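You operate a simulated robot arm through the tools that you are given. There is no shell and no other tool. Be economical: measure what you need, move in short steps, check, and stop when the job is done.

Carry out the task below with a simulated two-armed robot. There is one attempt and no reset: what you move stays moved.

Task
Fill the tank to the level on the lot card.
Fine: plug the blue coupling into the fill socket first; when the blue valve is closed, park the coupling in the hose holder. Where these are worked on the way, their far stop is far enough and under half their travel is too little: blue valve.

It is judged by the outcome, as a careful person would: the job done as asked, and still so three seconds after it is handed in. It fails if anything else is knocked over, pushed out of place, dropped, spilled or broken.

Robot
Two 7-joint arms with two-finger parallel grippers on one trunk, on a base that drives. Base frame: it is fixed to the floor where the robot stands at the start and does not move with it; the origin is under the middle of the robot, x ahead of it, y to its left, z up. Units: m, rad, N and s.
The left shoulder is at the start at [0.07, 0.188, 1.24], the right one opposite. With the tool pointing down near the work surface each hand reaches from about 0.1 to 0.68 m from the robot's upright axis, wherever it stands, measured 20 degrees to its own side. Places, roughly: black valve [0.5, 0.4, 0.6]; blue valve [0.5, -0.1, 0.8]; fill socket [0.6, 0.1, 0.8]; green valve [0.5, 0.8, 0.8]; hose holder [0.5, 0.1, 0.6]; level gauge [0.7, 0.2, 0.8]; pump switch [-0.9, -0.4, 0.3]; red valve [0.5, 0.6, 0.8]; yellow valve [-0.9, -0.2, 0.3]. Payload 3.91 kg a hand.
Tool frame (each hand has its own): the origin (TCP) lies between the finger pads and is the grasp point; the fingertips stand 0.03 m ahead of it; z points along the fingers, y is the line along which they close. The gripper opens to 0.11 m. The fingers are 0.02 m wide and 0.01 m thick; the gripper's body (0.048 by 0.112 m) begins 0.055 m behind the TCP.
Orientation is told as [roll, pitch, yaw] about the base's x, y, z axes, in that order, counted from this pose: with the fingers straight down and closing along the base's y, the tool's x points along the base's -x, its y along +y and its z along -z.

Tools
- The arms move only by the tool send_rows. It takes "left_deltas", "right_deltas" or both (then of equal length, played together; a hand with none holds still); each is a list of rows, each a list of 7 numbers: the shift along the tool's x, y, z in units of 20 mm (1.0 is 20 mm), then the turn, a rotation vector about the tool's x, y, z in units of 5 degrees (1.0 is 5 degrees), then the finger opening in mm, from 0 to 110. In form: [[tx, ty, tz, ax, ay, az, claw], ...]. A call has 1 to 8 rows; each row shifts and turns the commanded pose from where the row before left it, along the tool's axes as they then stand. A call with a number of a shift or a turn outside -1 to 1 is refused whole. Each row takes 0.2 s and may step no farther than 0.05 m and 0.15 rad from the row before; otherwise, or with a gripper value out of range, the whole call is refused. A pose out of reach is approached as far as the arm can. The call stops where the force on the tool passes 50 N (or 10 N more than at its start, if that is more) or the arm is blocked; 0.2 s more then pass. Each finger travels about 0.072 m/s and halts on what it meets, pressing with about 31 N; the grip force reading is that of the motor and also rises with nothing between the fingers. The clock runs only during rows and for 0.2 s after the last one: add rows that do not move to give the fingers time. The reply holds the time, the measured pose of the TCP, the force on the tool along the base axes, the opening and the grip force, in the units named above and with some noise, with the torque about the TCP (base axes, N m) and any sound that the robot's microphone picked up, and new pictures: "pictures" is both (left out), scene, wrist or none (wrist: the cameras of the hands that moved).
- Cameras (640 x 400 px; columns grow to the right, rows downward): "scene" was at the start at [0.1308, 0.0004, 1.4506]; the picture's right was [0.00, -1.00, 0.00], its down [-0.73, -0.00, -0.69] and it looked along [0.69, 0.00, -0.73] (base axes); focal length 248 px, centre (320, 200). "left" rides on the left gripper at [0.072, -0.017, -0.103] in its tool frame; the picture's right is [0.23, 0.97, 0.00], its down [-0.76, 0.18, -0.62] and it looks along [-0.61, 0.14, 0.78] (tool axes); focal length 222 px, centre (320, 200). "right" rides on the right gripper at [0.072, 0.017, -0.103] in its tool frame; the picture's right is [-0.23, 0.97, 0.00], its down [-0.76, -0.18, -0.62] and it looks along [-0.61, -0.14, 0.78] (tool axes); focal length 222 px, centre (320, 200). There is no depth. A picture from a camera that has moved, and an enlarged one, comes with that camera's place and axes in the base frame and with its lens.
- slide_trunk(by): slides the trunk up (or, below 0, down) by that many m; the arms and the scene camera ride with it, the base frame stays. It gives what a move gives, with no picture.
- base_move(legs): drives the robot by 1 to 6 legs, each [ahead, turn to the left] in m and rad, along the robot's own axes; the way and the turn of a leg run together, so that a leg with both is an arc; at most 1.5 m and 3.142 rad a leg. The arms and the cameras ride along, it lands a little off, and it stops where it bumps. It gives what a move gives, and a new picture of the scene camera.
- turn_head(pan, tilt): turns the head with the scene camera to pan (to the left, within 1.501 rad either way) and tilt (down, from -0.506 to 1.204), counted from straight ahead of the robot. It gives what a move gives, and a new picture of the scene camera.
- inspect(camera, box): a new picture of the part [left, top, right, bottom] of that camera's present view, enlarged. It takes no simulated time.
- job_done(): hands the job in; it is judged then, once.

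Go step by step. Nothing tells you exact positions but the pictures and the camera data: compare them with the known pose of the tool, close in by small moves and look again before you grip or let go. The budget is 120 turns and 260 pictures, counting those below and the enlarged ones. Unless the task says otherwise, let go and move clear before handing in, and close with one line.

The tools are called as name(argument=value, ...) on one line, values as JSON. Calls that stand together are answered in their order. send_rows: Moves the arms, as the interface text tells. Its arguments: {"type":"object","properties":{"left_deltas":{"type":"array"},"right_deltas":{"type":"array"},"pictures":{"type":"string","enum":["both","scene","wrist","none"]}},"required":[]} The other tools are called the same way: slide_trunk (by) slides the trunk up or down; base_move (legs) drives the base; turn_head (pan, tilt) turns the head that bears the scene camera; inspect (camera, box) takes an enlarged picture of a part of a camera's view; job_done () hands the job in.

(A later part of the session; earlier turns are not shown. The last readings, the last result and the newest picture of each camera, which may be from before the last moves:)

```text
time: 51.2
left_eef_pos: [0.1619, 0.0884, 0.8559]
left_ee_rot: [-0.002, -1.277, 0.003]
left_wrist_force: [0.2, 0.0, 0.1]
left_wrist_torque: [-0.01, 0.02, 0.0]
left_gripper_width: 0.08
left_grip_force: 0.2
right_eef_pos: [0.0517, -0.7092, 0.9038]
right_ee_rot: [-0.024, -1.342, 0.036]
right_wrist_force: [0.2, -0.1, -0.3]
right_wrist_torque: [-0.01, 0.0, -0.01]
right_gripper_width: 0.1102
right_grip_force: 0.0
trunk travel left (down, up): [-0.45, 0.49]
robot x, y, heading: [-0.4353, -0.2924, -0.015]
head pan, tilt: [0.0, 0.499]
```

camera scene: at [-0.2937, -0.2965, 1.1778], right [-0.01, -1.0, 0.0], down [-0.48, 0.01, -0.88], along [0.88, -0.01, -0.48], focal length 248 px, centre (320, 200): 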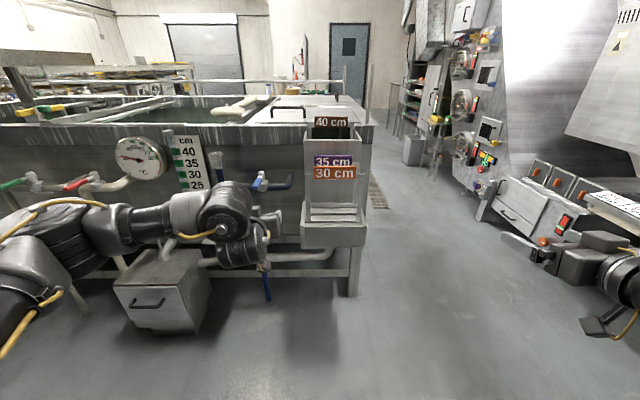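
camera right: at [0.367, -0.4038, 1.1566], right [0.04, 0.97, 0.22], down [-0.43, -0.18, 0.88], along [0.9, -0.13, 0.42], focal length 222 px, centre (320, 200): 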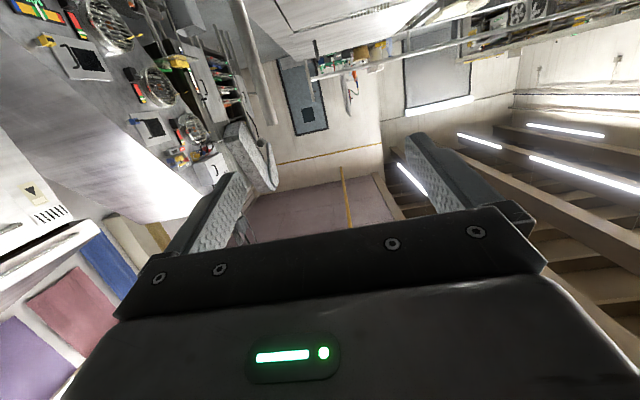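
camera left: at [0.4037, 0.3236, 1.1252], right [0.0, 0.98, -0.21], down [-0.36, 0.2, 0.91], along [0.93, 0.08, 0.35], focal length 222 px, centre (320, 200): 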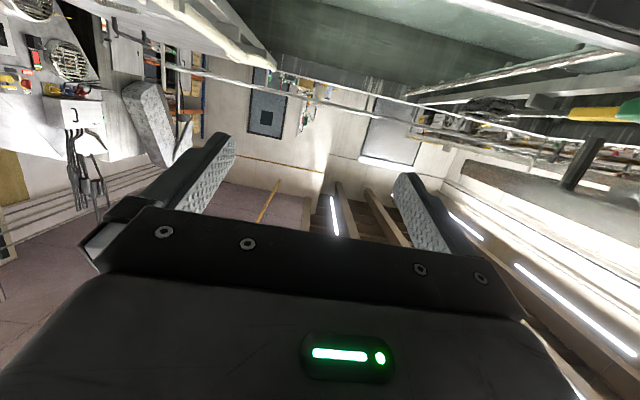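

send_rows(left_deltas=[[0.957, 0, 0.292, 0, 0, 0, 80], [0.957, 0, 0.292, 0, 0, 0, 80], [0.957, 0, 0.292, 0, 0, 0, 80], [0.957, 0, 0.292, 0, 0, 0, 80], [0.957, 0, 0.292, 0, 0, 0, 80], [0.957, 0, 0.292, 0, 0, 0, 80], [0.957, 0, 0.292, 0, 0, 0, 80], [0.957, 0, 0.292, 0, 0, 0, 80]], pictures="none")

base_move(legs=[[0.22, 0.015]])

turn_head(pan=0.45, tilt=0.6)

inspect(camera="left", box=[0, 0, 640, 400])

```text
time: 53.0
left_eef_pos: [0.1641, 0.0887, 0.697]
left_ee_rot: [0.0, -1.278, 0.002]
left_wrist_force: [-0.6, 0.0, -0.7]
left_wrist_torque: [-0.01, 0.01, 0.02]
left_gripper_width: 0.0799
left_grip_force: 0.1
right_eef_pos: [0.0518, -0.7086, 0.9033]
right_ee_rot: [-0.02, -1.34, 0.034]
right_wrist_force: [-0.1, 0.5, 0.9]
right_wrist_torque: [-0.01, -0.02, -0.02]
right_gripper_width: 0.1099
right_grip_force: 0.0
trunk travel left (down, up): [-0.45, 0.49]
robot x, y, heading: [-0.4307, -0.2929, -0.009]
head pan, tilt: [0.0, 0.499]
```

```text
time: 54.7
left_eef_pos: [0.3795, 0.0958, 0.6955]
left_ee_rot: [-0.001, -1.276, 0.017]
left_wrist_force: [0.3, 0.1, 0.1]
left_wrist_torque: [-0.02, -0.05, 0.02]
left_gripper_width: 0.0799
left_grip_force: 0.1
right_eef_pos: [0.2824, -0.7028, 0.903]
right_ee_rot: [-0.021, -1.339, 0.051]
right_wrist_force: [1.1, -0.1, -0.8]
right_wrist_torque: [-0.03, 0.01, 0.01]
right_gripper_width: 0.1101
right_grip_force: 0.0
trunk travel left (down, up): [-0.45, 0.49]
robot x, y, heading: [-0.2145, -0.2988, 0.001]
head pan, tilt: [0.0, 0.499]
camera scene: at [-0.0698, -0.2954, 1.1777], right [0.0, -1.0, 0.0], down [-0.48, 0.0, -0.88], along [0.88, 0.0, -0.48], focal length 248 px, centre (320, 200)
```

scene: 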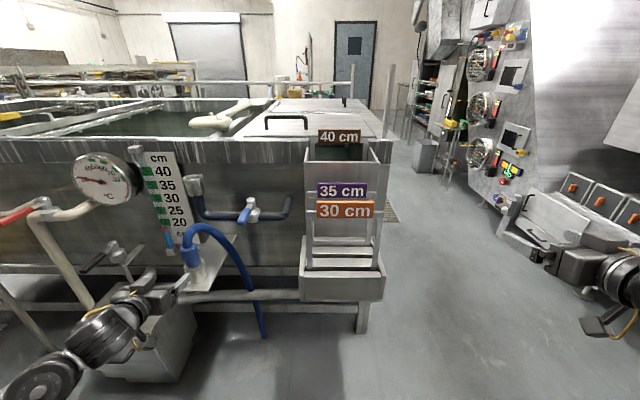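

```text
time: 55.6
left_eef_pos: [0.3795, 0.0965, 0.6967]
left_ee_rot: [0.0, -1.276, 0.017]
left_wrist_force: [-0.3, 0.5, 0.0]
left_wrist_torque: [-0.01, 0.03, -0.04]
left_gripper_width: 0.0799
left_grip_force: 0.1
right_eef_pos: [0.2815, -0.7025, 0.9028]
right_ee_rot: [-0.02, -1.34, 0.05]
right_wrist_force: [-0.3, -1.0, -0.1]
right_wrist_torque: [0.02, -0.01, 0.0]
right_gripper_width: 0.1097
right_grip_force: 0.1
trunk travel left (down, up): [-0.45, 0.49]
robot x, y, heading: [-0.2128, -0.2946, 0.002]
head pan, tilt: [0.45, 0.6]
camera scene: at [-0.0822, -0.257, 1.1688], right [0.43, -0.9, 0.0], down [-0.51, -0.25, -0.83], along [0.74, 0.36, -0.56], focal length 248 px, centre (320, 200)
```

scene: 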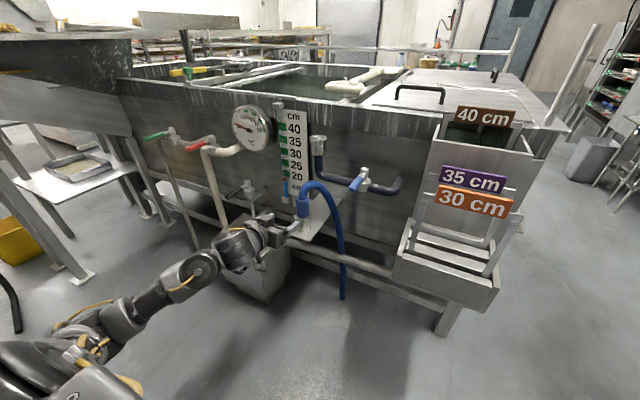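

```text
1.00 times, centred on (320, 200) of left (not enlarged: the box is as wide or as high as the picture)
camera zoom: at [0.2608, 0.0771, 0.657], right [-0.08, 0.97, -0.22], down [-0.38, 0.17, 0.91], along [0.92, 0.16, 0.35], focal length 222 px, centre (320, 200)
```

zoom: 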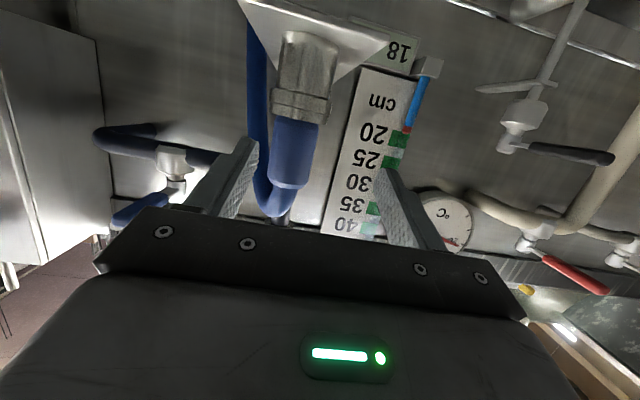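

The wrist camera shows the collar at y ≈ 0.08 and z centre ≈ 0.69, so I'll centre on it and advance halfway.

send_rows(left_deltas=[[-0.1, -0.82, 0.3, 0, 0, 0, 80], [-0.25, 0, 0.957, 0, 0, 0, 80], [-0.25, 0, 0.957, 0, 0, 0, 80]], pictures="wrist")

inspect(camera="scene", box=[220, 130, 420, 255])

```text
time: 56.4
left_eef_pos: [0.4269, 0.0781, 0.6947]
left_ee_rot: [-0.001, -1.276, 0.018]
left_wrist_force: [-0.3, -0.2, 0.3]
left_wrist_torque: [-0.02, -0.01, -0.02]
left_gripper_width: 0.0803
left_grip_force: 0.2
right_eef_pos: [0.28, -0.7038, 0.9016]
right_ee_rot: [-0.018, -1.34, 0.049]
right_wrist_force: [1.5, -0.3, 0.5]
right_wrist_torque: [-0.01, 0.02, 0.07]
right_gripper_width: 0.1101
right_grip_force: 0.1
trunk travel left (down, up): [-0.45, 0.49]
robot x, y, heading: [-0.2137, -0.2964, 0.002]
head pan, tilt: [0.45, 0.6]
camera left: at [0.3077, 0.0598, 0.655], right [-0.08, 0.97, -0.22], down [-0.38, 0.17, 0.91], along [0.92, 0.16, 0.35], focal length 222 px, centre (320, 200)
```

left: 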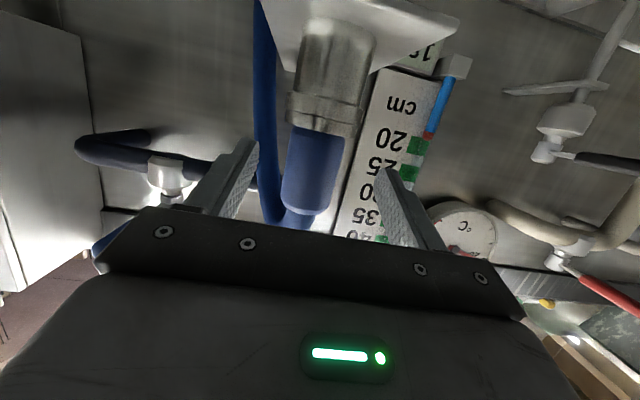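

```text
3.20 times, centred on (320, 192) of scene
camera zoom: at [-0.082, -0.2572, 1.1687], right [0.44, -0.9, 0.0], down [-0.51, -0.25, -0.82], along [0.74, 0.36, -0.57], focal length 793 px, centre (320, 224)
```

zoom: 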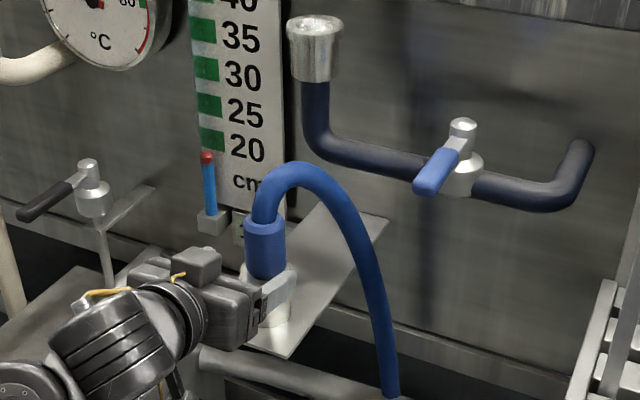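

The hose leg runs behind the coupling, clear of the fingers. I'll advance to the collar.

send_rows(left_deltas=[[-0.29, 0, 0.957, 0, 0, 0, 80], [-0.29, 0, 0.957, 0, 0, 0, 80], [-0.29, 0, 0.957, 0, 0, 0, 80], [-0.05, 0, 0.15, 0, 0, 0, 80]], pictures="wrist")

inspect(camera="scene", box=[260, 160, 360, 222])

```text
time: 57.4
left_eef_pos: [0.4881, 0.081, 0.6951]
left_ee_rot: [0.0, -1.274, 0.017]
left_wrist_force: [0.3, 0.5, 0.7]
left_wrist_torque: [-0.01, -0.04, -0.01]
left_gripper_width: 0.0801
left_grip_force: 0.1
right_eef_pos: [0.2812, -0.7025, 0.9025]
right_ee_rot: [-0.021, -1.34, 0.05]
right_wrist_force: [-0.1, 0.0, -0.6]
right_wrist_torque: [-0.03, -0.01, -0.02]
right_gripper_width: 0.11
right_grip_force: 0.0
trunk travel left (down, up): [-0.45, 0.49]
robot x, y, heading: [-0.2116, -0.292, 0.002]
head pan, tilt: [0.45, 0.6]
camera left: at [0.3698, 0.0627, 0.6557], right [-0.08, 0.97, -0.22], down [-0.38, 0.17, 0.91], along [0.92, 0.16, 0.35], focal length 222 px, centre (320, 200)
```

left: 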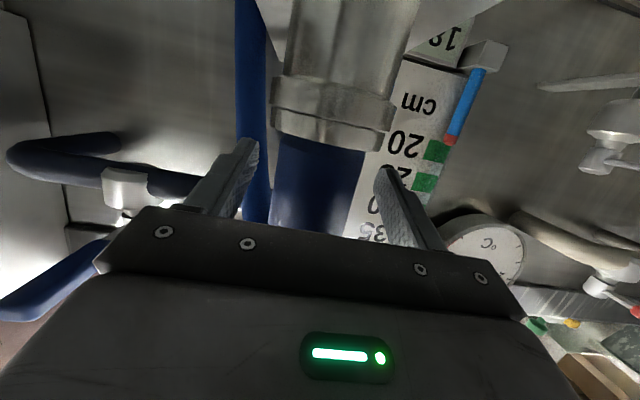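

```text
6.40 times, centred on (310, 191) of scene
camera zoom: at [-0.0824, -0.2568, 1.1688], right [0.44, -0.9, 0.0], down [-0.51, -0.25, -0.83], along [0.74, 0.36, -0.56], focal length 1586 px, centre (384, 258)
```

zoom: 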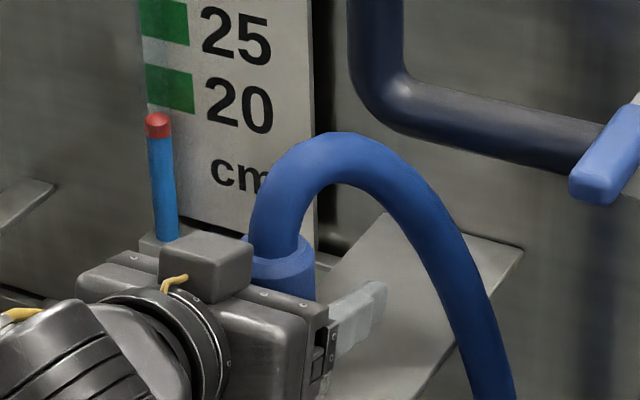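

The collar sits centred between the pads, so I'll close.

send_rows(left_deltas=[[0, 0, 0, 0, 0, 0, 60], [0, 0, 0, 0, 0, 0, 50], [0, 0, 0, 0, 0, 0, 40], [0, 0, 0, 0, 0, 0, 30], [0, 0, 0, 0, 0, 0, 30], [0, 0, 0, 0, 0, 0, 30]], pictures="wrist")

```text
time: 58.8
left_eef_pos: [0.4892, 0.0797, 0.6949]
left_ee_rot: [0.0, -1.277, 0.016]
left_wrist_force: [-1.0, -7.1, 0.8]
left_wrist_torque: [-0.28, 0.02, 0.08]
left_gripper_width: 0.0411
left_grip_force: 31.6
right_eef_pos: [0.2809, -0.704, 0.9028]
right_ee_rot: [-0.017, -1.341, 0.047]
right_wrist_force: [-0.3, -1.1, 0.2]
right_wrist_torque: [-0.01, -0.03, 0.02]
right_gripper_width: 0.11
right_grip_force: 0.0
trunk travel left (down, up): [-0.45, 0.49]
robot x, y, heading: [-0.2148, -0.2963, 0.002]
head pan, tilt: [0.45, 0.6]
camera left: at [0.3698, 0.0614, 0.6556], right [-0.08, 0.97, -0.22], down [-0.38, 0.17, 0.91], along [0.92, 0.16, 0.35], focal length 222 px, centre (320, 200)
```

left: 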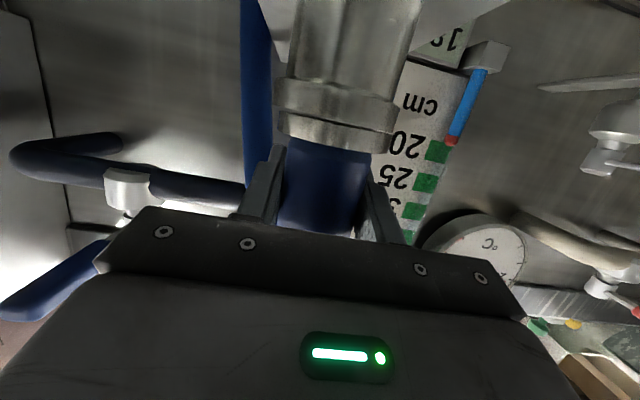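

Gripped at 41 mm. I'll lift straight up in steps.

send_rows(left_deltas=[[-0.2, -0.1, -0.06, 0, 0, 0, 25], [-0.5, 0, -0.15, 0, 0, 0, 25], [-0.957, 0, -0.292, 0, 0, 0, 25], [-0.957, 0, -0.292, 0, 0, 0, 25], [-0.957, 0, -0.292, 0, 0, 0, 25], [-0.957, 0, -0.292, 0, 0, 0, 25]])

```text
time: 60.2
left_eef_pos: [0.4903, 0.0782, 0.7905]
left_ee_rot: [0.0, -1.277, 0.016]
left_wrist_force: [0.2, 0.4, -2.4]
left_wrist_torque: [0.0, 0.0, 0.02]
left_gripper_width: 0.0409
left_grip_force: 31.2
right_eef_pos: [0.2818, -0.7038, 0.9022]
right_ee_rot: [-0.02, -1.339, 0.051]
right_wrist_force: [0.1, 0.2, 0.9]
right_wrist_torque: [0.0, 0.0, -0.01]
right_gripper_width: 0.11
right_grip_force: 0.0
trunk travel left (down, up): [-0.45, 0.49]
robot x, y, heading: [-0.2141, -0.299, 0.001]
head pan, tilt: [0.45, 0.6]
camera scene: at [-0.0821, -0.2571, 1.1687], right [0.44, -0.9, 0.0], down [-0.51, -0.25, -0.82], along [0.74, 0.36, -0.57], focal length 248 px, centre (320, 200)
camera left: at [0.3714, 0.0598, 0.7497], right [-0.08, 0.97, -0.22], down [-0.38, 0.17, 0.91], along [0.92, 0.16, 0.35], focal length 222 px, centre (320, 200)
```

scene: 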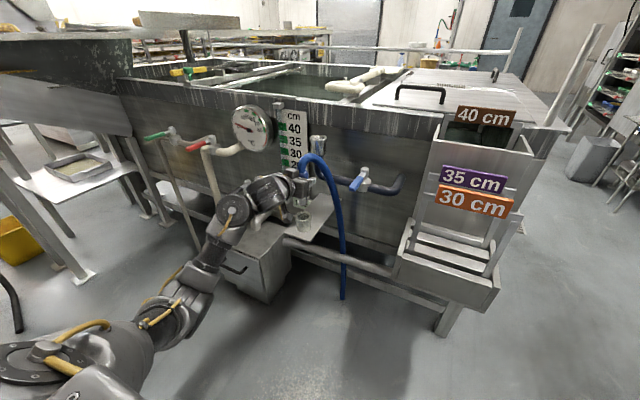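
left: 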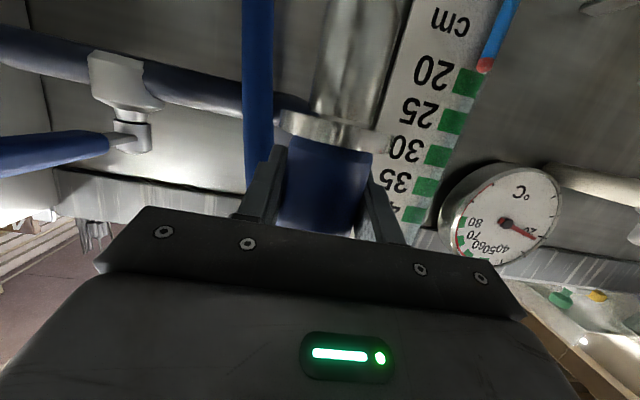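

inspect(camera="scene", box=[270, 125, 370, 240])

```text
3.48 times, centred on (320, 182) of scene
camera zoom: at [-0.0821, -0.2571, 1.1687], right [0.44, -0.9, 0.0], down [-0.51, -0.25, -0.82], along [0.74, 0.36, -0.57], focal length 862 px, centre (320, 261)
```

zoom: 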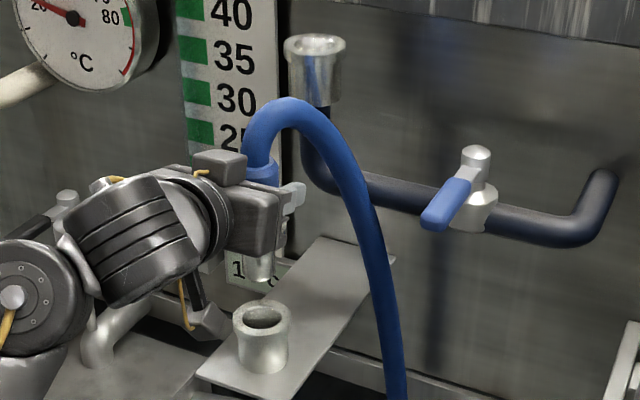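

The coupling is out. Its nose end is about 0.10 m below the grip and the holder rim is at z ≈ 0.646, and the socket rim is at about (0.605, 0.08, 0.881). I'll raise until the nose clears the socket.

send_rows(left_deltas=[[-0.957, 0, -0.292, 0, 0, 0, 25], [-0.957, 0, -0.292, 0, 0, 0, 25], [-0.957, 0, -0.292, 0, 0, 0, 25], [-0.957, 0, -0.292, 0, 0, 0, 25], [-0.957, 0, -0.292, 0, 0, 0, 25], [-0.957, 0, -0.292, 0, 0, 0, 25], [-0.957, 0, -0.292, 0, 0, 0, 25], [-0.957, 0, -0.292, 0, 0, 0, 25]], pictures="none")

send_rows(left_deltas=[[-0.957, 0, -0.292, 0, 0, 0, 25], [-0.957, 0, -0.292, 0, 0, 0, 25], [-0.957, 0, -0.292, 0, 0, 0, 25], [-0.957, 0, -0.292, 0, 0, 0, 25], [-0.29, 0, 0.957, 0, 0, 0, 25], [-0.29, 0, 0.957, 0, 0, 0, 25], [-0.29, 0, 0.957, 0, 0, 0, 25], [-0.29, 0, 0.957, 0, 0, 0, 25]])

inspect(camera="scene", box=[260, 60, 380, 180])

```text
time: 62.0
left_eef_pos: [0.4877, 0.0799, 0.9493]
left_ee_rot: [-0.003, -1.275, 0.021]
left_wrist_force: [0.2, 0.2, -2.5]
left_wrist_torque: [0.0, -0.01, 0.0]
left_gripper_width: 0.0405
left_grip_force: 30.9
right_eef_pos: [0.2822, -0.7032, 0.9031]
right_ee_rot: [-0.021, -1.339, 0.05]
right_wrist_force: [0.8, -0.2, -0.8]
right_wrist_torque: [0.02, -0.02, -0.02]
right_gripper_width: 0.1101
right_grip_force: 0.0
trunk travel left (down, up): [-0.45, 0.49]
robot x, y, heading: [-0.2121, -0.2977, 0.004]
head pan, tilt: [0.45, 0.6]
```

```text
time: 63.8
left_eef_pos: [0.5684, 0.0805, 1.0279]
left_ee_rot: [0.003, -1.275, 0.016]
left_wrist_force: [0.6, -0.2, -2.5]
left_wrist_torque: [0.02, 0.01, -0.01]
left_gripper_width: 0.0406
left_grip_force: 30.7
right_eef_pos: [0.2809, -0.7035, 0.9031]
right_ee_rot: [-0.019, -1.341, 0.048]
right_wrist_force: [0.3, -0.5, -0.1]
right_wrist_torque: [0.01, -0.02, 0.01]
right_gripper_width: 0.1099
right_grip_force: 0.0
trunk travel left (down, up): [-0.45, 0.49]
robot x, y, heading: [-0.2138, -0.2945, -0.001]
head pan, tilt: [0.45, 0.6]
camera scene: at [-0.0816, -0.2572, 1.1687], right [0.44, -0.9, 0.0], down [-0.51, -0.25, -0.82], along [0.74, 0.36, -0.57], focal length 248 px, centre (320, 200)
camera left: at [0.4499, 0.0621, 0.9891], right [-0.08, 0.97, -0.22], down [-0.38, 0.17, 0.91], along [0.92, 0.16, 0.35], focal length 222 px, centre (320, 200)
```

scene: 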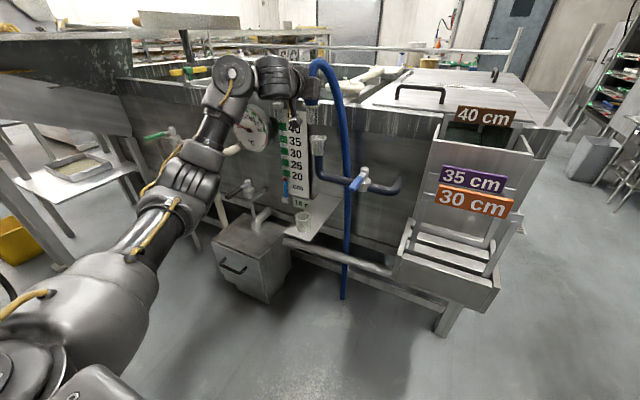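
left: 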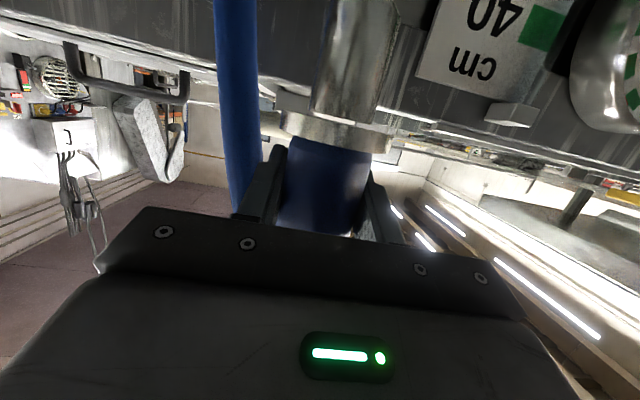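

```text
3.33 times, centred on (320, 120) of scene
camera zoom: at [-0.0816, -0.2572, 1.1687], right [0.44, -0.9, 0.0], down [-0.51, -0.25, -0.82], along [0.74, 0.36, -0.57], focal length 826 px, centre (320, 467)
```

zoom: 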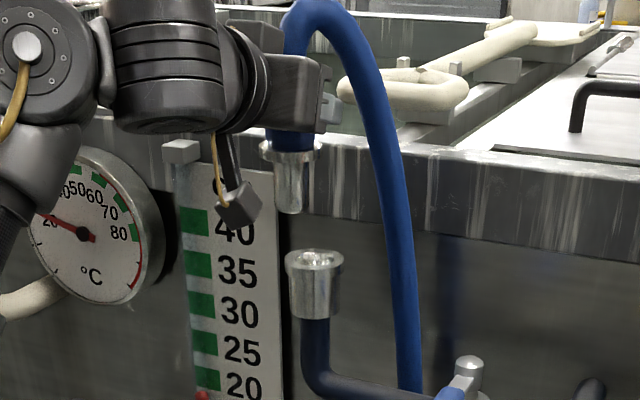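

Nose end is at about z = 0.946. I'll lower a little in front of the socket to see it with the wrist camera and check the sideways alignment.

send_rows(left_deltas=[[0.957, 0, 0.292, 0, 0, 0, 25], [0.957, 0, 0.292, 0, 0, 0, 25]], pictures="wrist")

inspect(camera="left", box=[240, 0, 480, 150])

inspect(camera="scene", box=[290, 90, 350, 150])

```text
time: 64.4
left_eef_pos: [0.568, 0.0794, 0.9905]
left_ee_rot: [-0.001, -1.275, 0.02]
left_wrist_force: [0.1, -0.2, -1.5]
left_wrist_torque: [0.01, 0.0, 0.0]
left_gripper_width: 0.0407
left_grip_force: 31.3
right_eef_pos: [0.2811, -0.7029, 0.903]
right_ee_rot: [-0.022, -1.341, 0.052]
right_wrist_force: [0.4, 0.8, 0.0]
right_wrist_torque: [0.0, 0.01, 0.01]
right_gripper_width: 0.1101
right_grip_force: 0.1
trunk travel left (down, up): [-0.45, 0.49]
robot x, y, heading: [-0.2162, -0.2967, 0.004]
head pan, tilt: [0.45, 0.6]
camera left: at [0.4493, 0.0614, 0.9493], right [-0.08, 0.97, -0.22], down [-0.38, 0.17, 0.91], along [0.92, 0.16, 0.35], focal length 222 px, centre (320, 200)
```

left: 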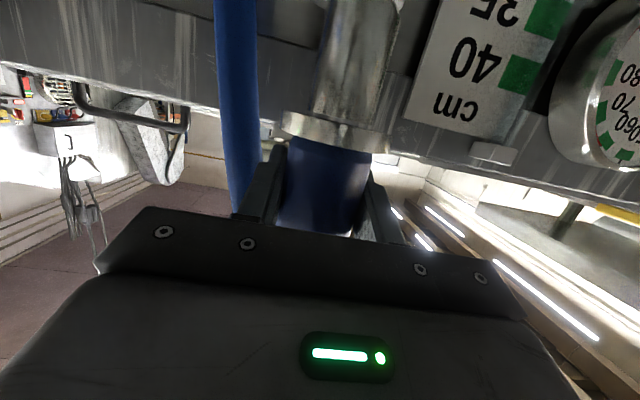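

```text
2.67 times, centred on (360, 75) of left
camera zoom: at [0.4493, 0.0614, 0.9493], right [-0.08, 0.97, -0.22], down [-0.38, 0.17, 0.91], along [0.92, 0.16, 0.35], focal length 592 px, centre (213, 533)
```

zoom: 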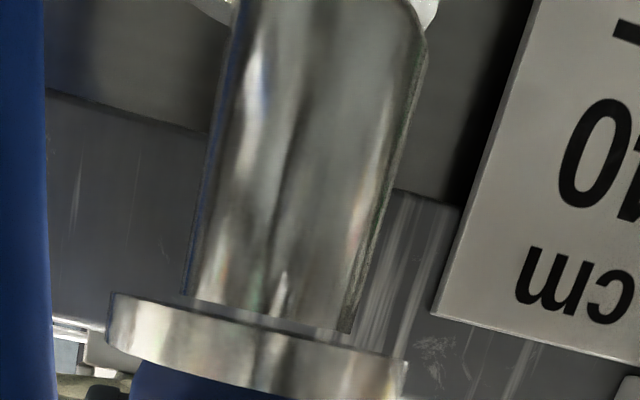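

```text
6.67 times, centred on (320, 120) of scene
camera zoom: at [-0.0817, -0.2566, 1.1687], right [0.44, -0.9, 0.0], down [-0.51, -0.25, -0.82], along [0.74, 0.36, -0.57], focal length 1652 px, centre (320, 733)
```

zoom: 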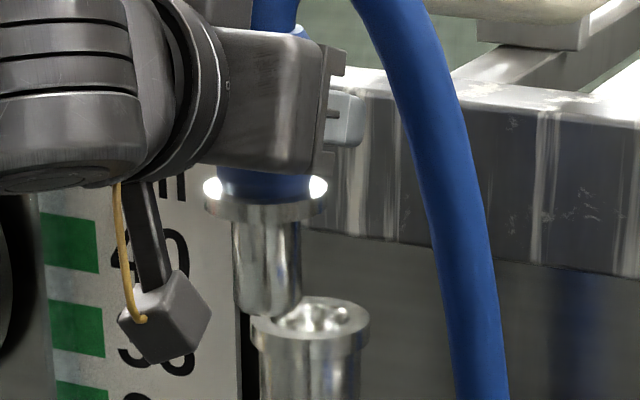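

The socket looks about 45 mm ahead and within a couple of millimetres sideways. I'll move over it and check.

send_rows(left_deltas=[[-0.29, 0.08, 0.957, 0, 0, 0, 25], [-0.29, 0, 0.957, 0, 0, 0, 25], [-0.05, 0, 0.19, 0, 0, 0, 25]], pictures="none")

inspect(camera="scene", box=[290, 90, 350, 150])

inspect(camera="left", box=[240, 0, 480, 150])

```text
time: 65.2
left_eef_pos: [0.6125, 0.0827, 0.9887]
left_ee_rot: [-0.001, -1.276, 0.019]
left_wrist_force: [0.4, 0.9, -1.4]
left_wrist_torque: [0.0, -0.02, 0.01]
left_gripper_width: 0.0404
left_grip_force: 31.1
right_eef_pos: [0.2821, -0.7024, 0.9015]
right_ee_rot: [-0.02, -1.34, 0.051]
right_wrist_force: [0.5, 0.0, 0.1]
right_wrist_torque: [0.01, 0.0, 0.03]
right_gripper_width: 0.1099
right_grip_force: 0.1
trunk travel left (down, up): [-0.45, 0.49]
robot x, y, heading: [-0.212, -0.2958, -0.0]
head pan, tilt: [0.45, 0.6]
```

```text
6.67 times, centred on (320, 120) of scene
camera zoom: at [-0.0818, -0.2567, 1.1687], right [0.44, -0.9, 0.0], down [-0.51, -0.25, -0.82], along [0.74, 0.36, -0.57], focal length 1652 px, centre (320, 733)
```

zoom: 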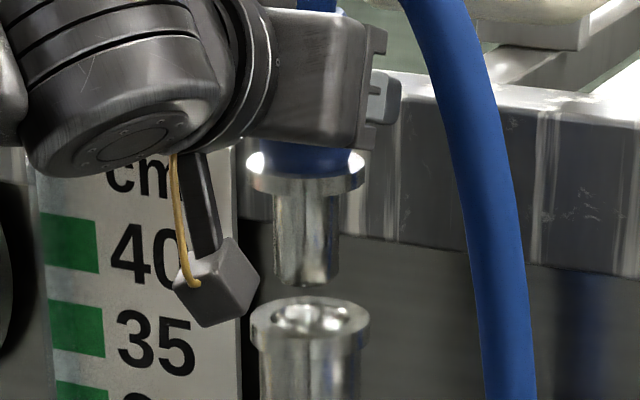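

```text
2.67 times, centred on (360, 75) of left
camera zoom: at [0.4938, 0.0638, 0.9484], right [-0.08, 0.97, -0.22], down [-0.38, 0.17, 0.91], along [0.92, 0.16, 0.35], focal length 592 px, centre (213, 533)
```

zoom: 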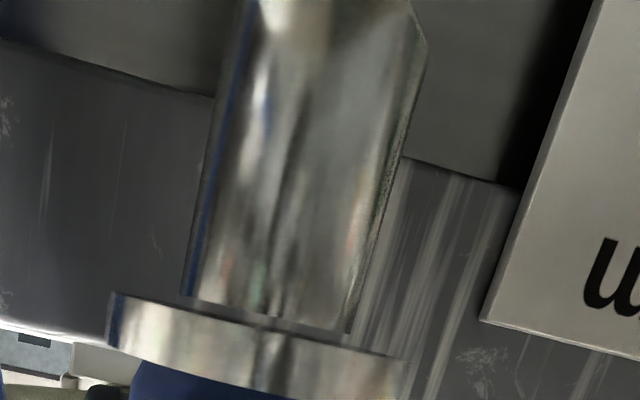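

Nearly aligned. I'll nudge forward 3 mm and lower toward the rim.

send_rows(left_deltas=[[-0.04, -0.03, 0.14, 0, 0, 0, 25], [0.478, 0, 0.146, 0, 0, 0, 25], [0.478, 0, 0.146, 0, 0, 0, 25], [0.478, 0, 0.146, 0, 0, 0, 25]], pictures="none")

inspect(camera="scene", box=[290, 90, 350, 150])

```text
time: 66.2
left_eef_pos: [0.6103, 0.0805, 0.9674]
left_ee_rot: [-0.006, -1.289, 0.023]
left_wrist_force: [-2.3, -1.7, 25.5]
left_wrist_torque: [-0.03, 0.19, -0.06]
left_gripper_width: 0.0415
left_grip_force: 31.1
right_eef_pos: [0.2789, -0.7051, 0.9047]
right_ee_rot: [-0.014, -1.344, 0.046]
right_wrist_force: [0.1, 0.1, 0.1]
right_wrist_torque: [0.03, 0.0, -0.03]
right_gripper_width: 0.1099
right_grip_force: 0.1
trunk travel left (down, up): [-0.45, 0.49]
robot x, y, heading: [-0.2152, -0.295, 0.002]
head pan, tilt: [0.45, 0.6]
```

```text
6.67 times, centred on (320, 120) of scene
camera zoom: at [-0.0863, -0.2586, 1.1698], right [0.44, -0.9, 0.0], down [-0.51, -0.24, -0.83], along [0.74, 0.36, -0.56], focal length 1652 px, centre (320, 733)
```

zoom: 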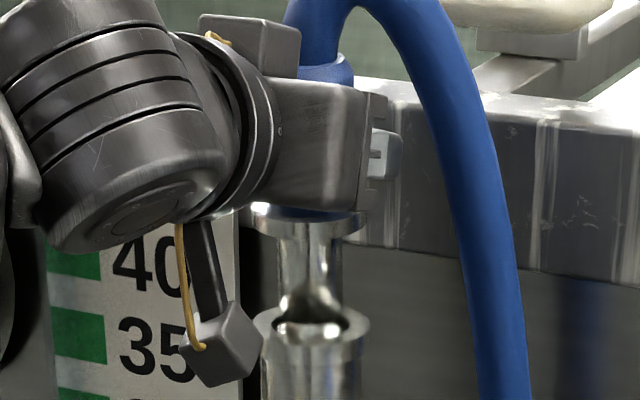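

It's touching the back of the rim, as the hole shows open at the front. I'll raise, shift about 7 mm back toward me and 3 mm right, and look.

send_rows(left_deltas=[[-0.957, 0, -0.292, 0, 0, 0, 25], [0.1, -0.15, -0.335, 0, 0, 0, 25], [0, 0, 0, 0, 0, 0, 25]], pictures="none")

inspect(camera="scene", box=[300, 110, 340, 150])

```text
time: 67.0
left_eef_pos: [0.6081, 0.0772, 0.977]
left_ee_rot: [0.0, -1.273, 0.018]
left_wrist_force: [0.2, 0.2, -2.3]
left_wrist_torque: [-0.01, -0.01, 0.0]
left_gripper_width: 0.0406
left_grip_force: 31.0
right_eef_pos: [0.2816, -0.7042, 0.9027]
right_ee_rot: [-0.022, -1.342, 0.052]
right_wrist_force: [-0.1, -0.3, 0.0]
right_wrist_torque: [0.01, -0.01, -0.01]
right_gripper_width: 0.1103
right_grip_force: 0.1
trunk travel left (down, up): [-0.45, 0.49]
robot x, y, heading: [-0.2106, -0.2965, 0.002]
head pan, tilt: [0.45, 0.6]
```

```text
10.00 times, centred on (320, 130) of scene
camera zoom: at [-0.0815, -0.2567, 1.1686], right [0.44, -0.9, 0.0], down [-0.51, -0.25, -0.82], along [0.74, 0.36, -0.57], focal length 2478 px, centre (320, 900)
```

zoom: 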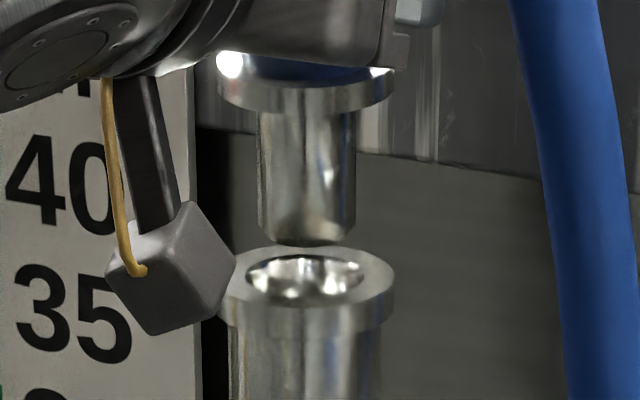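

Now the nose is centred left-right over the hole. The contact forces also pushed it this way, so I'll lower gently again.

send_rows(left_deltas=[[0.478, 0, 0.146, 0, 0, 0, 25], [0.478, 0, 0.146, 0, 0, 0, 25]], pictures="none")

inspect(camera="scene", box=[300, 110, 340, 150])

```text
time: 67.6
left_eef_pos: [0.6061, 0.0787, 0.9661]
left_ee_rot: [-0.005, -1.287, 0.021]
left_wrist_force: [2.4, 1.1, 16.4]
left_wrist_torque: [0.2, -0.25, -0.03]
left_gripper_width: 0.0408
left_grip_force: 31.0
right_eef_pos: [0.2794, -0.7046, 0.9035]
right_ee_rot: [-0.016, -1.342, 0.045]
right_wrist_force: [0.3, 0.2, 0.0]
right_wrist_torque: [-0.02, 0.02, 0.01]
right_gripper_width: 0.1097
right_grip_force: 0.0
trunk travel left (down, up): [-0.45, 0.49]
robot x, y, heading: [-0.2131, -0.2929, -0.005]
head pan, tilt: [0.45, 0.6]
```

```text
10.00 times, centred on (320, 130) of scene
camera zoom: at [-0.0841, -0.2581, 1.1695], right [0.44, -0.9, 0.0], down [-0.51, -0.25, -0.83], along [0.74, 0.36, -0.56], focal length 2478 px, centre (320, 900)
```

zoom: 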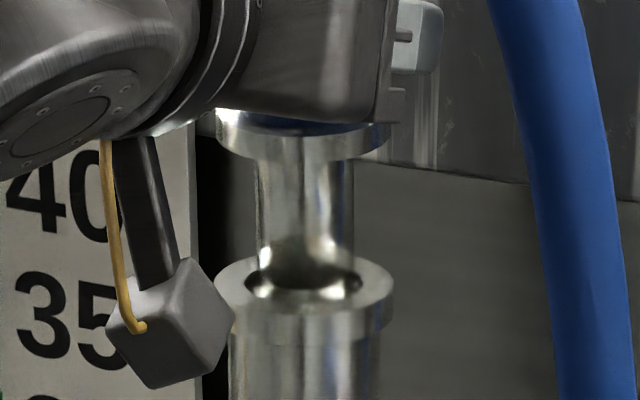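

inspect(camera="scene", box=[311, 130, 329, 145])

```text
16.00 times, centred on (320, 138) of scene
camera zoom: at [-0.0841, -0.2581, 1.1695], right [0.44, -0.9, 0.0], down [-0.51, -0.25, -0.83], along [0.74, 0.36, -0.56], focal length 3965 px, centre (320, 1200)
```

zoom: 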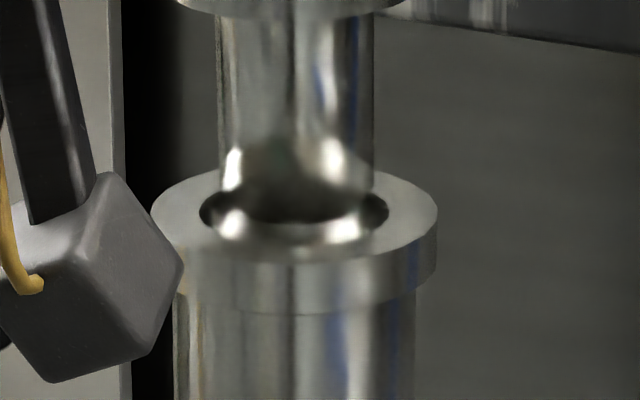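

The close-up shows the nose still about 10 mm too far back, with the hole's front wall visible. I'll raise slightly, shift 9 mm back and 4 mm right, then look again.

send_rows(left_deltas=[[-0.6, 0, -0.18, 0, 0, 0, 25], [0.13, -0.2, -0.43, 0, 0, 0, 25], [0.2, 0, 0.06, 0, 0, 0, 25]], pictures="none")

inspect(camera="scene", box=[308, 127, 332, 147])

```text
time: 68.4
left_eef_pos: [0.6004, 0.075, 0.9658]
left_ee_rot: [-0.002, -1.275, 0.016]
left_wrist_force: [-0.1, -0.1, -2.1]
left_wrist_torque: [0.02, -0.01, 0.0]
left_gripper_width: 0.0407
left_grip_force: 30.8
right_eef_pos: [0.2819, -0.7023, 0.9022]
right_ee_rot: [-0.022, -1.34, 0.052]
right_wrist_force: [-1.5, -0.9, 0.5]
right_wrist_torque: [0.0, -0.02, -0.01]
right_gripper_width: 0.1102
right_grip_force: 0.2
trunk travel left (down, up): [-0.45, 0.49]
robot x, y, heading: [-0.2153, -0.2954, 0.001]
head pan, tilt: [0.45, 0.6]
```

```text
16.00 times, centred on (320, 137) of scene
camera zoom: at [-0.0814, -0.2567, 1.1686], right [0.44, -0.9, 0.0], down [-0.51, -0.25, -0.82], along [0.74, 0.36, -0.57], focal length 3965 px, centre (320, 1208)
```

zoom: 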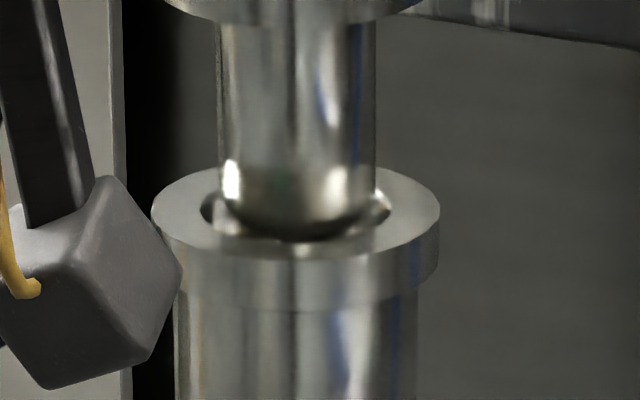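

Now it looks centred and free at the rim height, so I'll lower further.

send_rows(left_deltas=[[0.478, 0, 0.146, 0, 0, 0, 25], [0.478, 0, 0.146, 0, 0, 0, 25]], pictures="none")

inspect(camera="scene", box=[308, 127, 332, 147])

```text
time: 69.0
left_eef_pos: [0.6001, 0.0754, 0.9482]
left_ee_rot: [-0.003, -1.276, 0.022]
left_wrist_force: [0.2, 0.7, -2.6]
left_wrist_torque: [0.0, -0.03, -0.01]
left_gripper_width: 0.0405
left_grip_force: 30.8
right_eef_pos: [0.2812, -0.7027, 0.9029]
right_ee_rot: [-0.02, -1.34, 0.051]
right_wrist_force: [-0.1, -0.1, 0.2]
right_wrist_torque: [0.03, -0.02, -0.01]
right_gripper_width: 0.1098
right_grip_force: 0.1
trunk travel left (down, up): [-0.45, 0.49]
robot x, y, heading: [-0.2145, -0.2969, -0.005]
head pan, tilt: [0.45, 0.6]
```

```text
16.00 times, centred on (320, 137) of scene
camera zoom: at [-0.0819, -0.2568, 1.1687], right [0.44, -0.9, 0.0], down [-0.51, -0.25, -0.82], along [0.74, 0.36, -0.57], focal length 3965 px, centre (320, 1208)
```

zoom: 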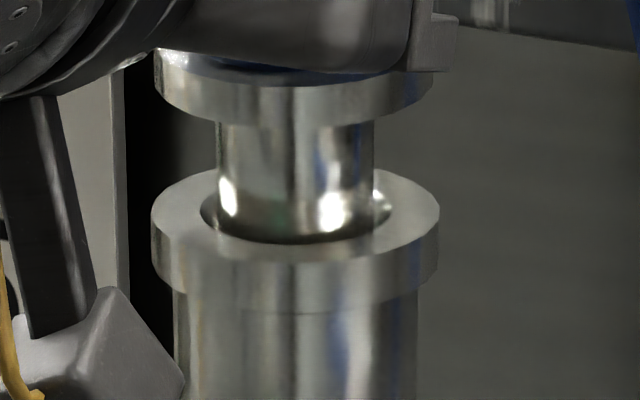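

It's entering the socket freely. I'll continue until the flange seats.

send_rows(left_deltas=[[0.478, 0, 0.146, 0, 0, 0, 25], [0.478, 0, 0.146, 0, 0, 0, 25], [0.478, 0, 0.146, 0, 0, 0, 25], [0.3, 0, 0.09, 0, 0, 0, 25], [0.3, 0, 0.09, 0, 0, 0, 25]], pictures="none")

inspect(camera="scene", box=[300, 117, 340, 152])

```text
time: 70.2
left_eef_pos: [0.5959, 0.0756, 0.9141]
left_ee_rot: [-0.005, -1.29, 0.025]
left_wrist_force: [12.6, 7.6, 33.5]
left_wrist_torque: [0.32, 0.03, -0.02]
left_gripper_width: 0.0411
left_grip_force: 30.9
right_eef_pos: [0.2786, -0.7043, 0.905]
right_ee_rot: [-0.014, -1.343, 0.045]
right_wrist_force: [0.4, -0.6, 0.3]
right_wrist_torque: [0.02, 0.01, -0.02]
right_gripper_width: 0.11
right_grip_force: 0.1
trunk travel left (down, up): [-0.45, 0.49]
robot x, y, heading: [-0.2116, -0.2983, -0.002]
head pan, tilt: [0.45, 0.6]
```

```text
11.43 times, centred on (320, 134) of scene
camera zoom: at [-0.0854, -0.2583, 1.1696], right [0.44, -0.9, 0.0], down [-0.51, -0.25, -0.83], along [0.74, 0.36, -0.56], focal length 2832 px, centre (320, 949)
```

zoom: 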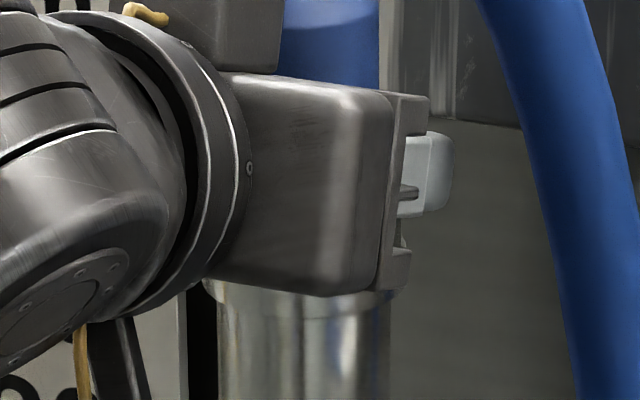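

Force has risen and there is side load, so I'll relieve sideways (+x, +y) while pressing a bit, and check with the wrist camera.

send_rows(left_deltas=[[-0.06, 0.15, 0.22, 0, 0, 0, 25], [-0.04, 0.1, 0.14, 0, 0, 0, 25], [0, 0, 0, 0, 0, 0, 25]], pictures="wrist")

inspect(camera="left", box=[240, 0, 480, 150])

```text
time: 71.0
left_eef_pos: [0.6021, 0.0749, 0.9127]
left_ee_rot: [0.009, -1.285, 0.004]
left_wrist_force: [-14.8, -8.1, 25.8]
left_wrist_torque: [-0.53, 0.14, -0.16]
left_gripper_width: 0.0409
left_grip_force: 31.1
right_eef_pos: [0.2768, -0.7053, 0.9045]
right_ee_rot: [-0.008, -1.346, 0.039]
right_wrist_force: [-0.7, 0.1, 0.2]
right_wrist_torque: [-0.02, -0.01, -0.02]
right_gripper_width: 0.1099
right_grip_force: 0.0
trunk travel left (down, up): [-0.45, 0.49]
robot x, y, heading: [-0.2144, -0.294, -0.005]
head pan, tilt: [0.45, 0.6]
camera left: at [0.4836, 0.0577, 0.8717], right [-0.08, 0.97, -0.22], down [-0.39, 0.17, 0.91], along [0.92, 0.15, 0.36], focal length 222 px, centre (320, 200)
```

left: 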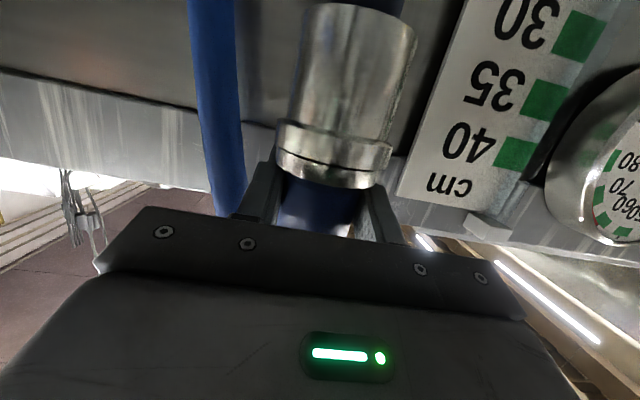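

```text
2.67 times, centred on (360, 75) of left
camera zoom: at [0.4836, 0.0577, 0.8717], right [-0.08, 0.97, -0.22], down [-0.39, 0.17, 0.91], along [0.92, 0.15, 0.36], focal length 592 px, centre (213, 533)
```

zoom: 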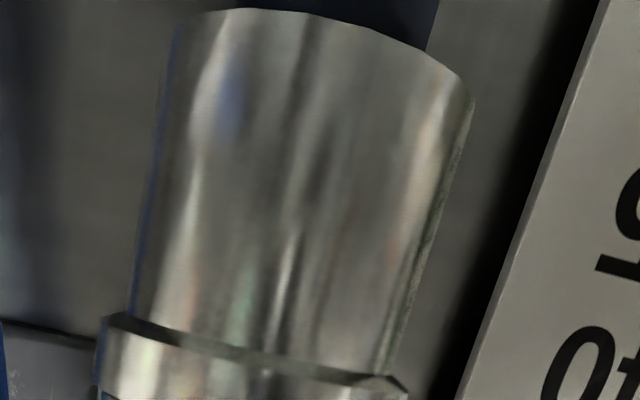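

The flange sits on the rim, so the coupling is seated. I'll relieve the loads, then open.

send_rows(left_deltas=[[0.05, -0.12, -0.17, 0, 0, 0, 25], [-0.3, 0, -0.09, 0, 0, 0, 25], [0, 0, 0, 0, 0, 0, 25]], pictures="none")

send_rows(left_deltas=[[0, 0, 0, 0, 0, 0, 45], [0, 0, 0, 0, 0, 0, 55], [0, 0, 0, 0, 0, 0, 65], [0, 0, 0, 0, 0, 0, 80], [0, 0, 0, 0, 0, 0, 80]])

```text
time: 71.8
left_eef_pos: [0.6001, 0.076, 0.9126]
left_ee_rot: [0.007, -1.277, 0.01]
left_wrist_force: [5.1, -1.6, 15.9]
left_wrist_torque: [-0.14, -0.47, 0.03]
left_gripper_width: 0.0414
left_grip_force: 30.3
right_eef_pos: [0.28, -0.705, 0.9029]
right_ee_rot: [-0.015, -1.343, 0.044]
right_wrist_force: [-0.1, 0.1, 0.2]
right_wrist_torque: [-0.03, 0.02, -0.01]
right_gripper_width: 0.11
right_grip_force: 0.1
trunk travel left (down, up): [-0.45, 0.49]
robot x, y, heading: [-0.2117, -0.297, -0.005]
head pan, tilt: [0.45, 0.6]
```

```text
time: 73.0
left_eef_pos: [0.6041, 0.0781, 0.9114]
left_ee_rot: [0.0, -1.277, 0.018]
left_wrist_force: [0.3, 0.2, 0.4]
left_wrist_torque: [-0.01, 0.01, -0.01]
left_gripper_width: 0.0802
left_grip_force: 0.0
right_eef_pos: [0.2811, -0.7032, 0.9031]
right_ee_rot: [-0.021, -1.341, 0.05]
right_wrist_force: [0.6, -0.8, 0.0]
right_wrist_torque: [-0.01, -0.02, 0.0]
right_gripper_width: 0.11
right_grip_force: 0.0
trunk travel left (down, up): [-0.45, 0.49]
robot x, y, heading: [-0.2115, -0.2976, -0.003]
head pan, tilt: [0.45, 0.6]
camera scene: at [-0.0823, -0.257, 1.1687], right [0.44, -0.9, 0.0], down [-0.51, -0.25, -0.83], along [0.74, 0.36, -0.56], focal length 248 px, centre (320, 200)
camera left: at [0.4844, 0.059, 0.8715], right [-0.08, 0.97, -0.22], down [-0.38, 0.17, 0.91], along [0.92, 0.16, 0.35], focal length 222 px, centre (320, 200)
```

scene: 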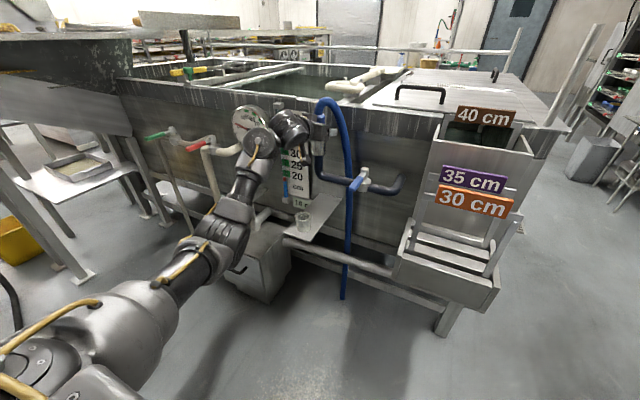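
left: 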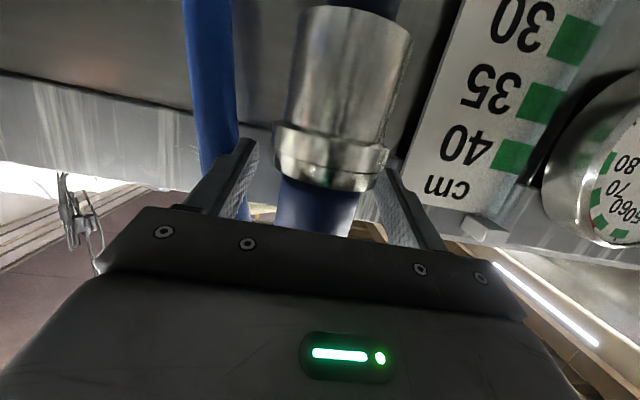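

Released and standing. I'll back the hand straight out and look.

send_rows(left_deltas=[[0.29, 0, -0.957, 0, 0, 0, 80], [0.29, 0, -0.957, 0, 0, 0, 80], [0.29, 0, -0.957, 0, 0, 0, 80], [0.29, 0, -0.957, 0, 0, 0, 80], [0.29, 0, -0.957, 0, 0, 0, 80], [0.29, 0, -0.957, 0, 0, 0, 80], [0.29, 0, -0.957, 0, 0, 0, 80], [0.29, 0, -0.957, 0, 0, 0, 80]])

inspect(camera="scene", box=[260, 90, 420, 215])

```text
time: 74.8
left_eef_pos: [0.443, 0.0745, 0.9112]
left_ee_rot: [0.003, -1.276, 0.013]
left_wrist_force: [0.2, -0.6, -0.1]
left_wrist_torque: [0.01, 0.03, 0.02]
left_gripper_width: 0.0798
left_grip_force: 0.1
right_eef_pos: [0.2806, -0.7037, 0.9037]
right_ee_rot: [-0.019, -1.342, 0.049]
right_wrist_force: [-0.3, -0.1, 0.1]
right_wrist_torque: [0.0, 0.01, -0.02]
right_gripper_width: 0.11
right_grip_force: 0.0
trunk travel left (down, up): [-0.45, 0.49]
robot x, y, heading: [-0.2139, -0.2911, 0.0]
head pan, tilt: [0.45, 0.6]
camera scene: at [-0.0831, -0.2574, 1.1688], right [0.44, -0.9, 0.0], down [-0.51, -0.25, -0.83], along [0.74, 0.36, -0.56], focal length 248 px, centre (320, 200)
camera left: at [0.3238, 0.0562, 0.8712], right [-0.08, 0.97, -0.22], down [-0.38, 0.17, 0.91], along [0.92, 0.16, 0.35], focal length 222 px, centre (320, 200)
```

scene: 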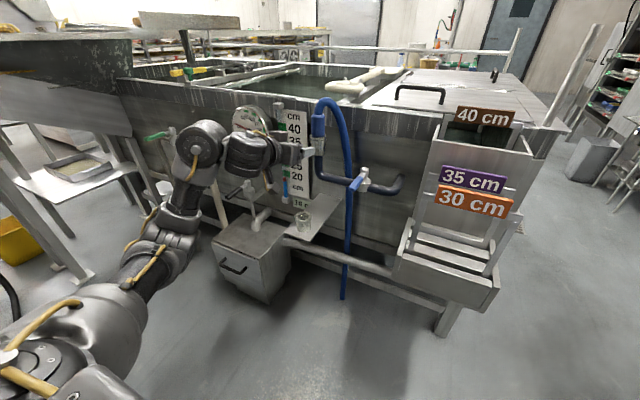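
left: 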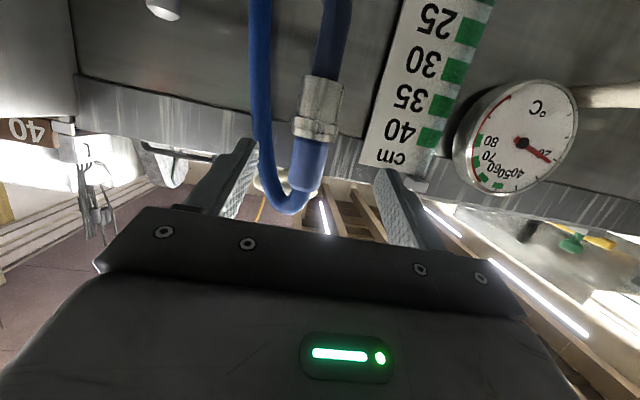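

```text
3.20 times, centred on (340, 152) of scene
camera zoom: at [-0.0831, -0.2574, 1.1688], right [0.44, -0.9, 0.0], down [-0.51, -0.25, -0.83], along [0.74, 0.36, -0.56], focal length 793 px, centre (256, 352)
```

zoom: 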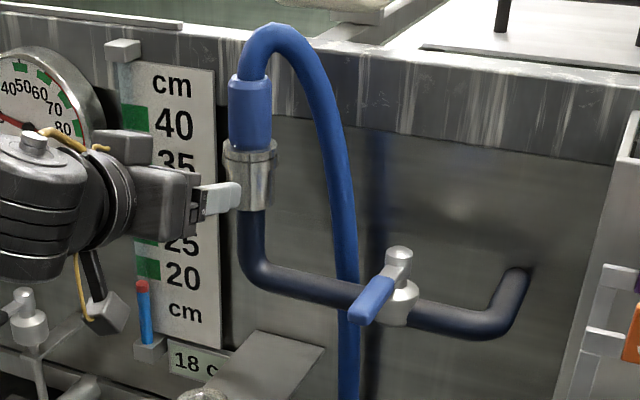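

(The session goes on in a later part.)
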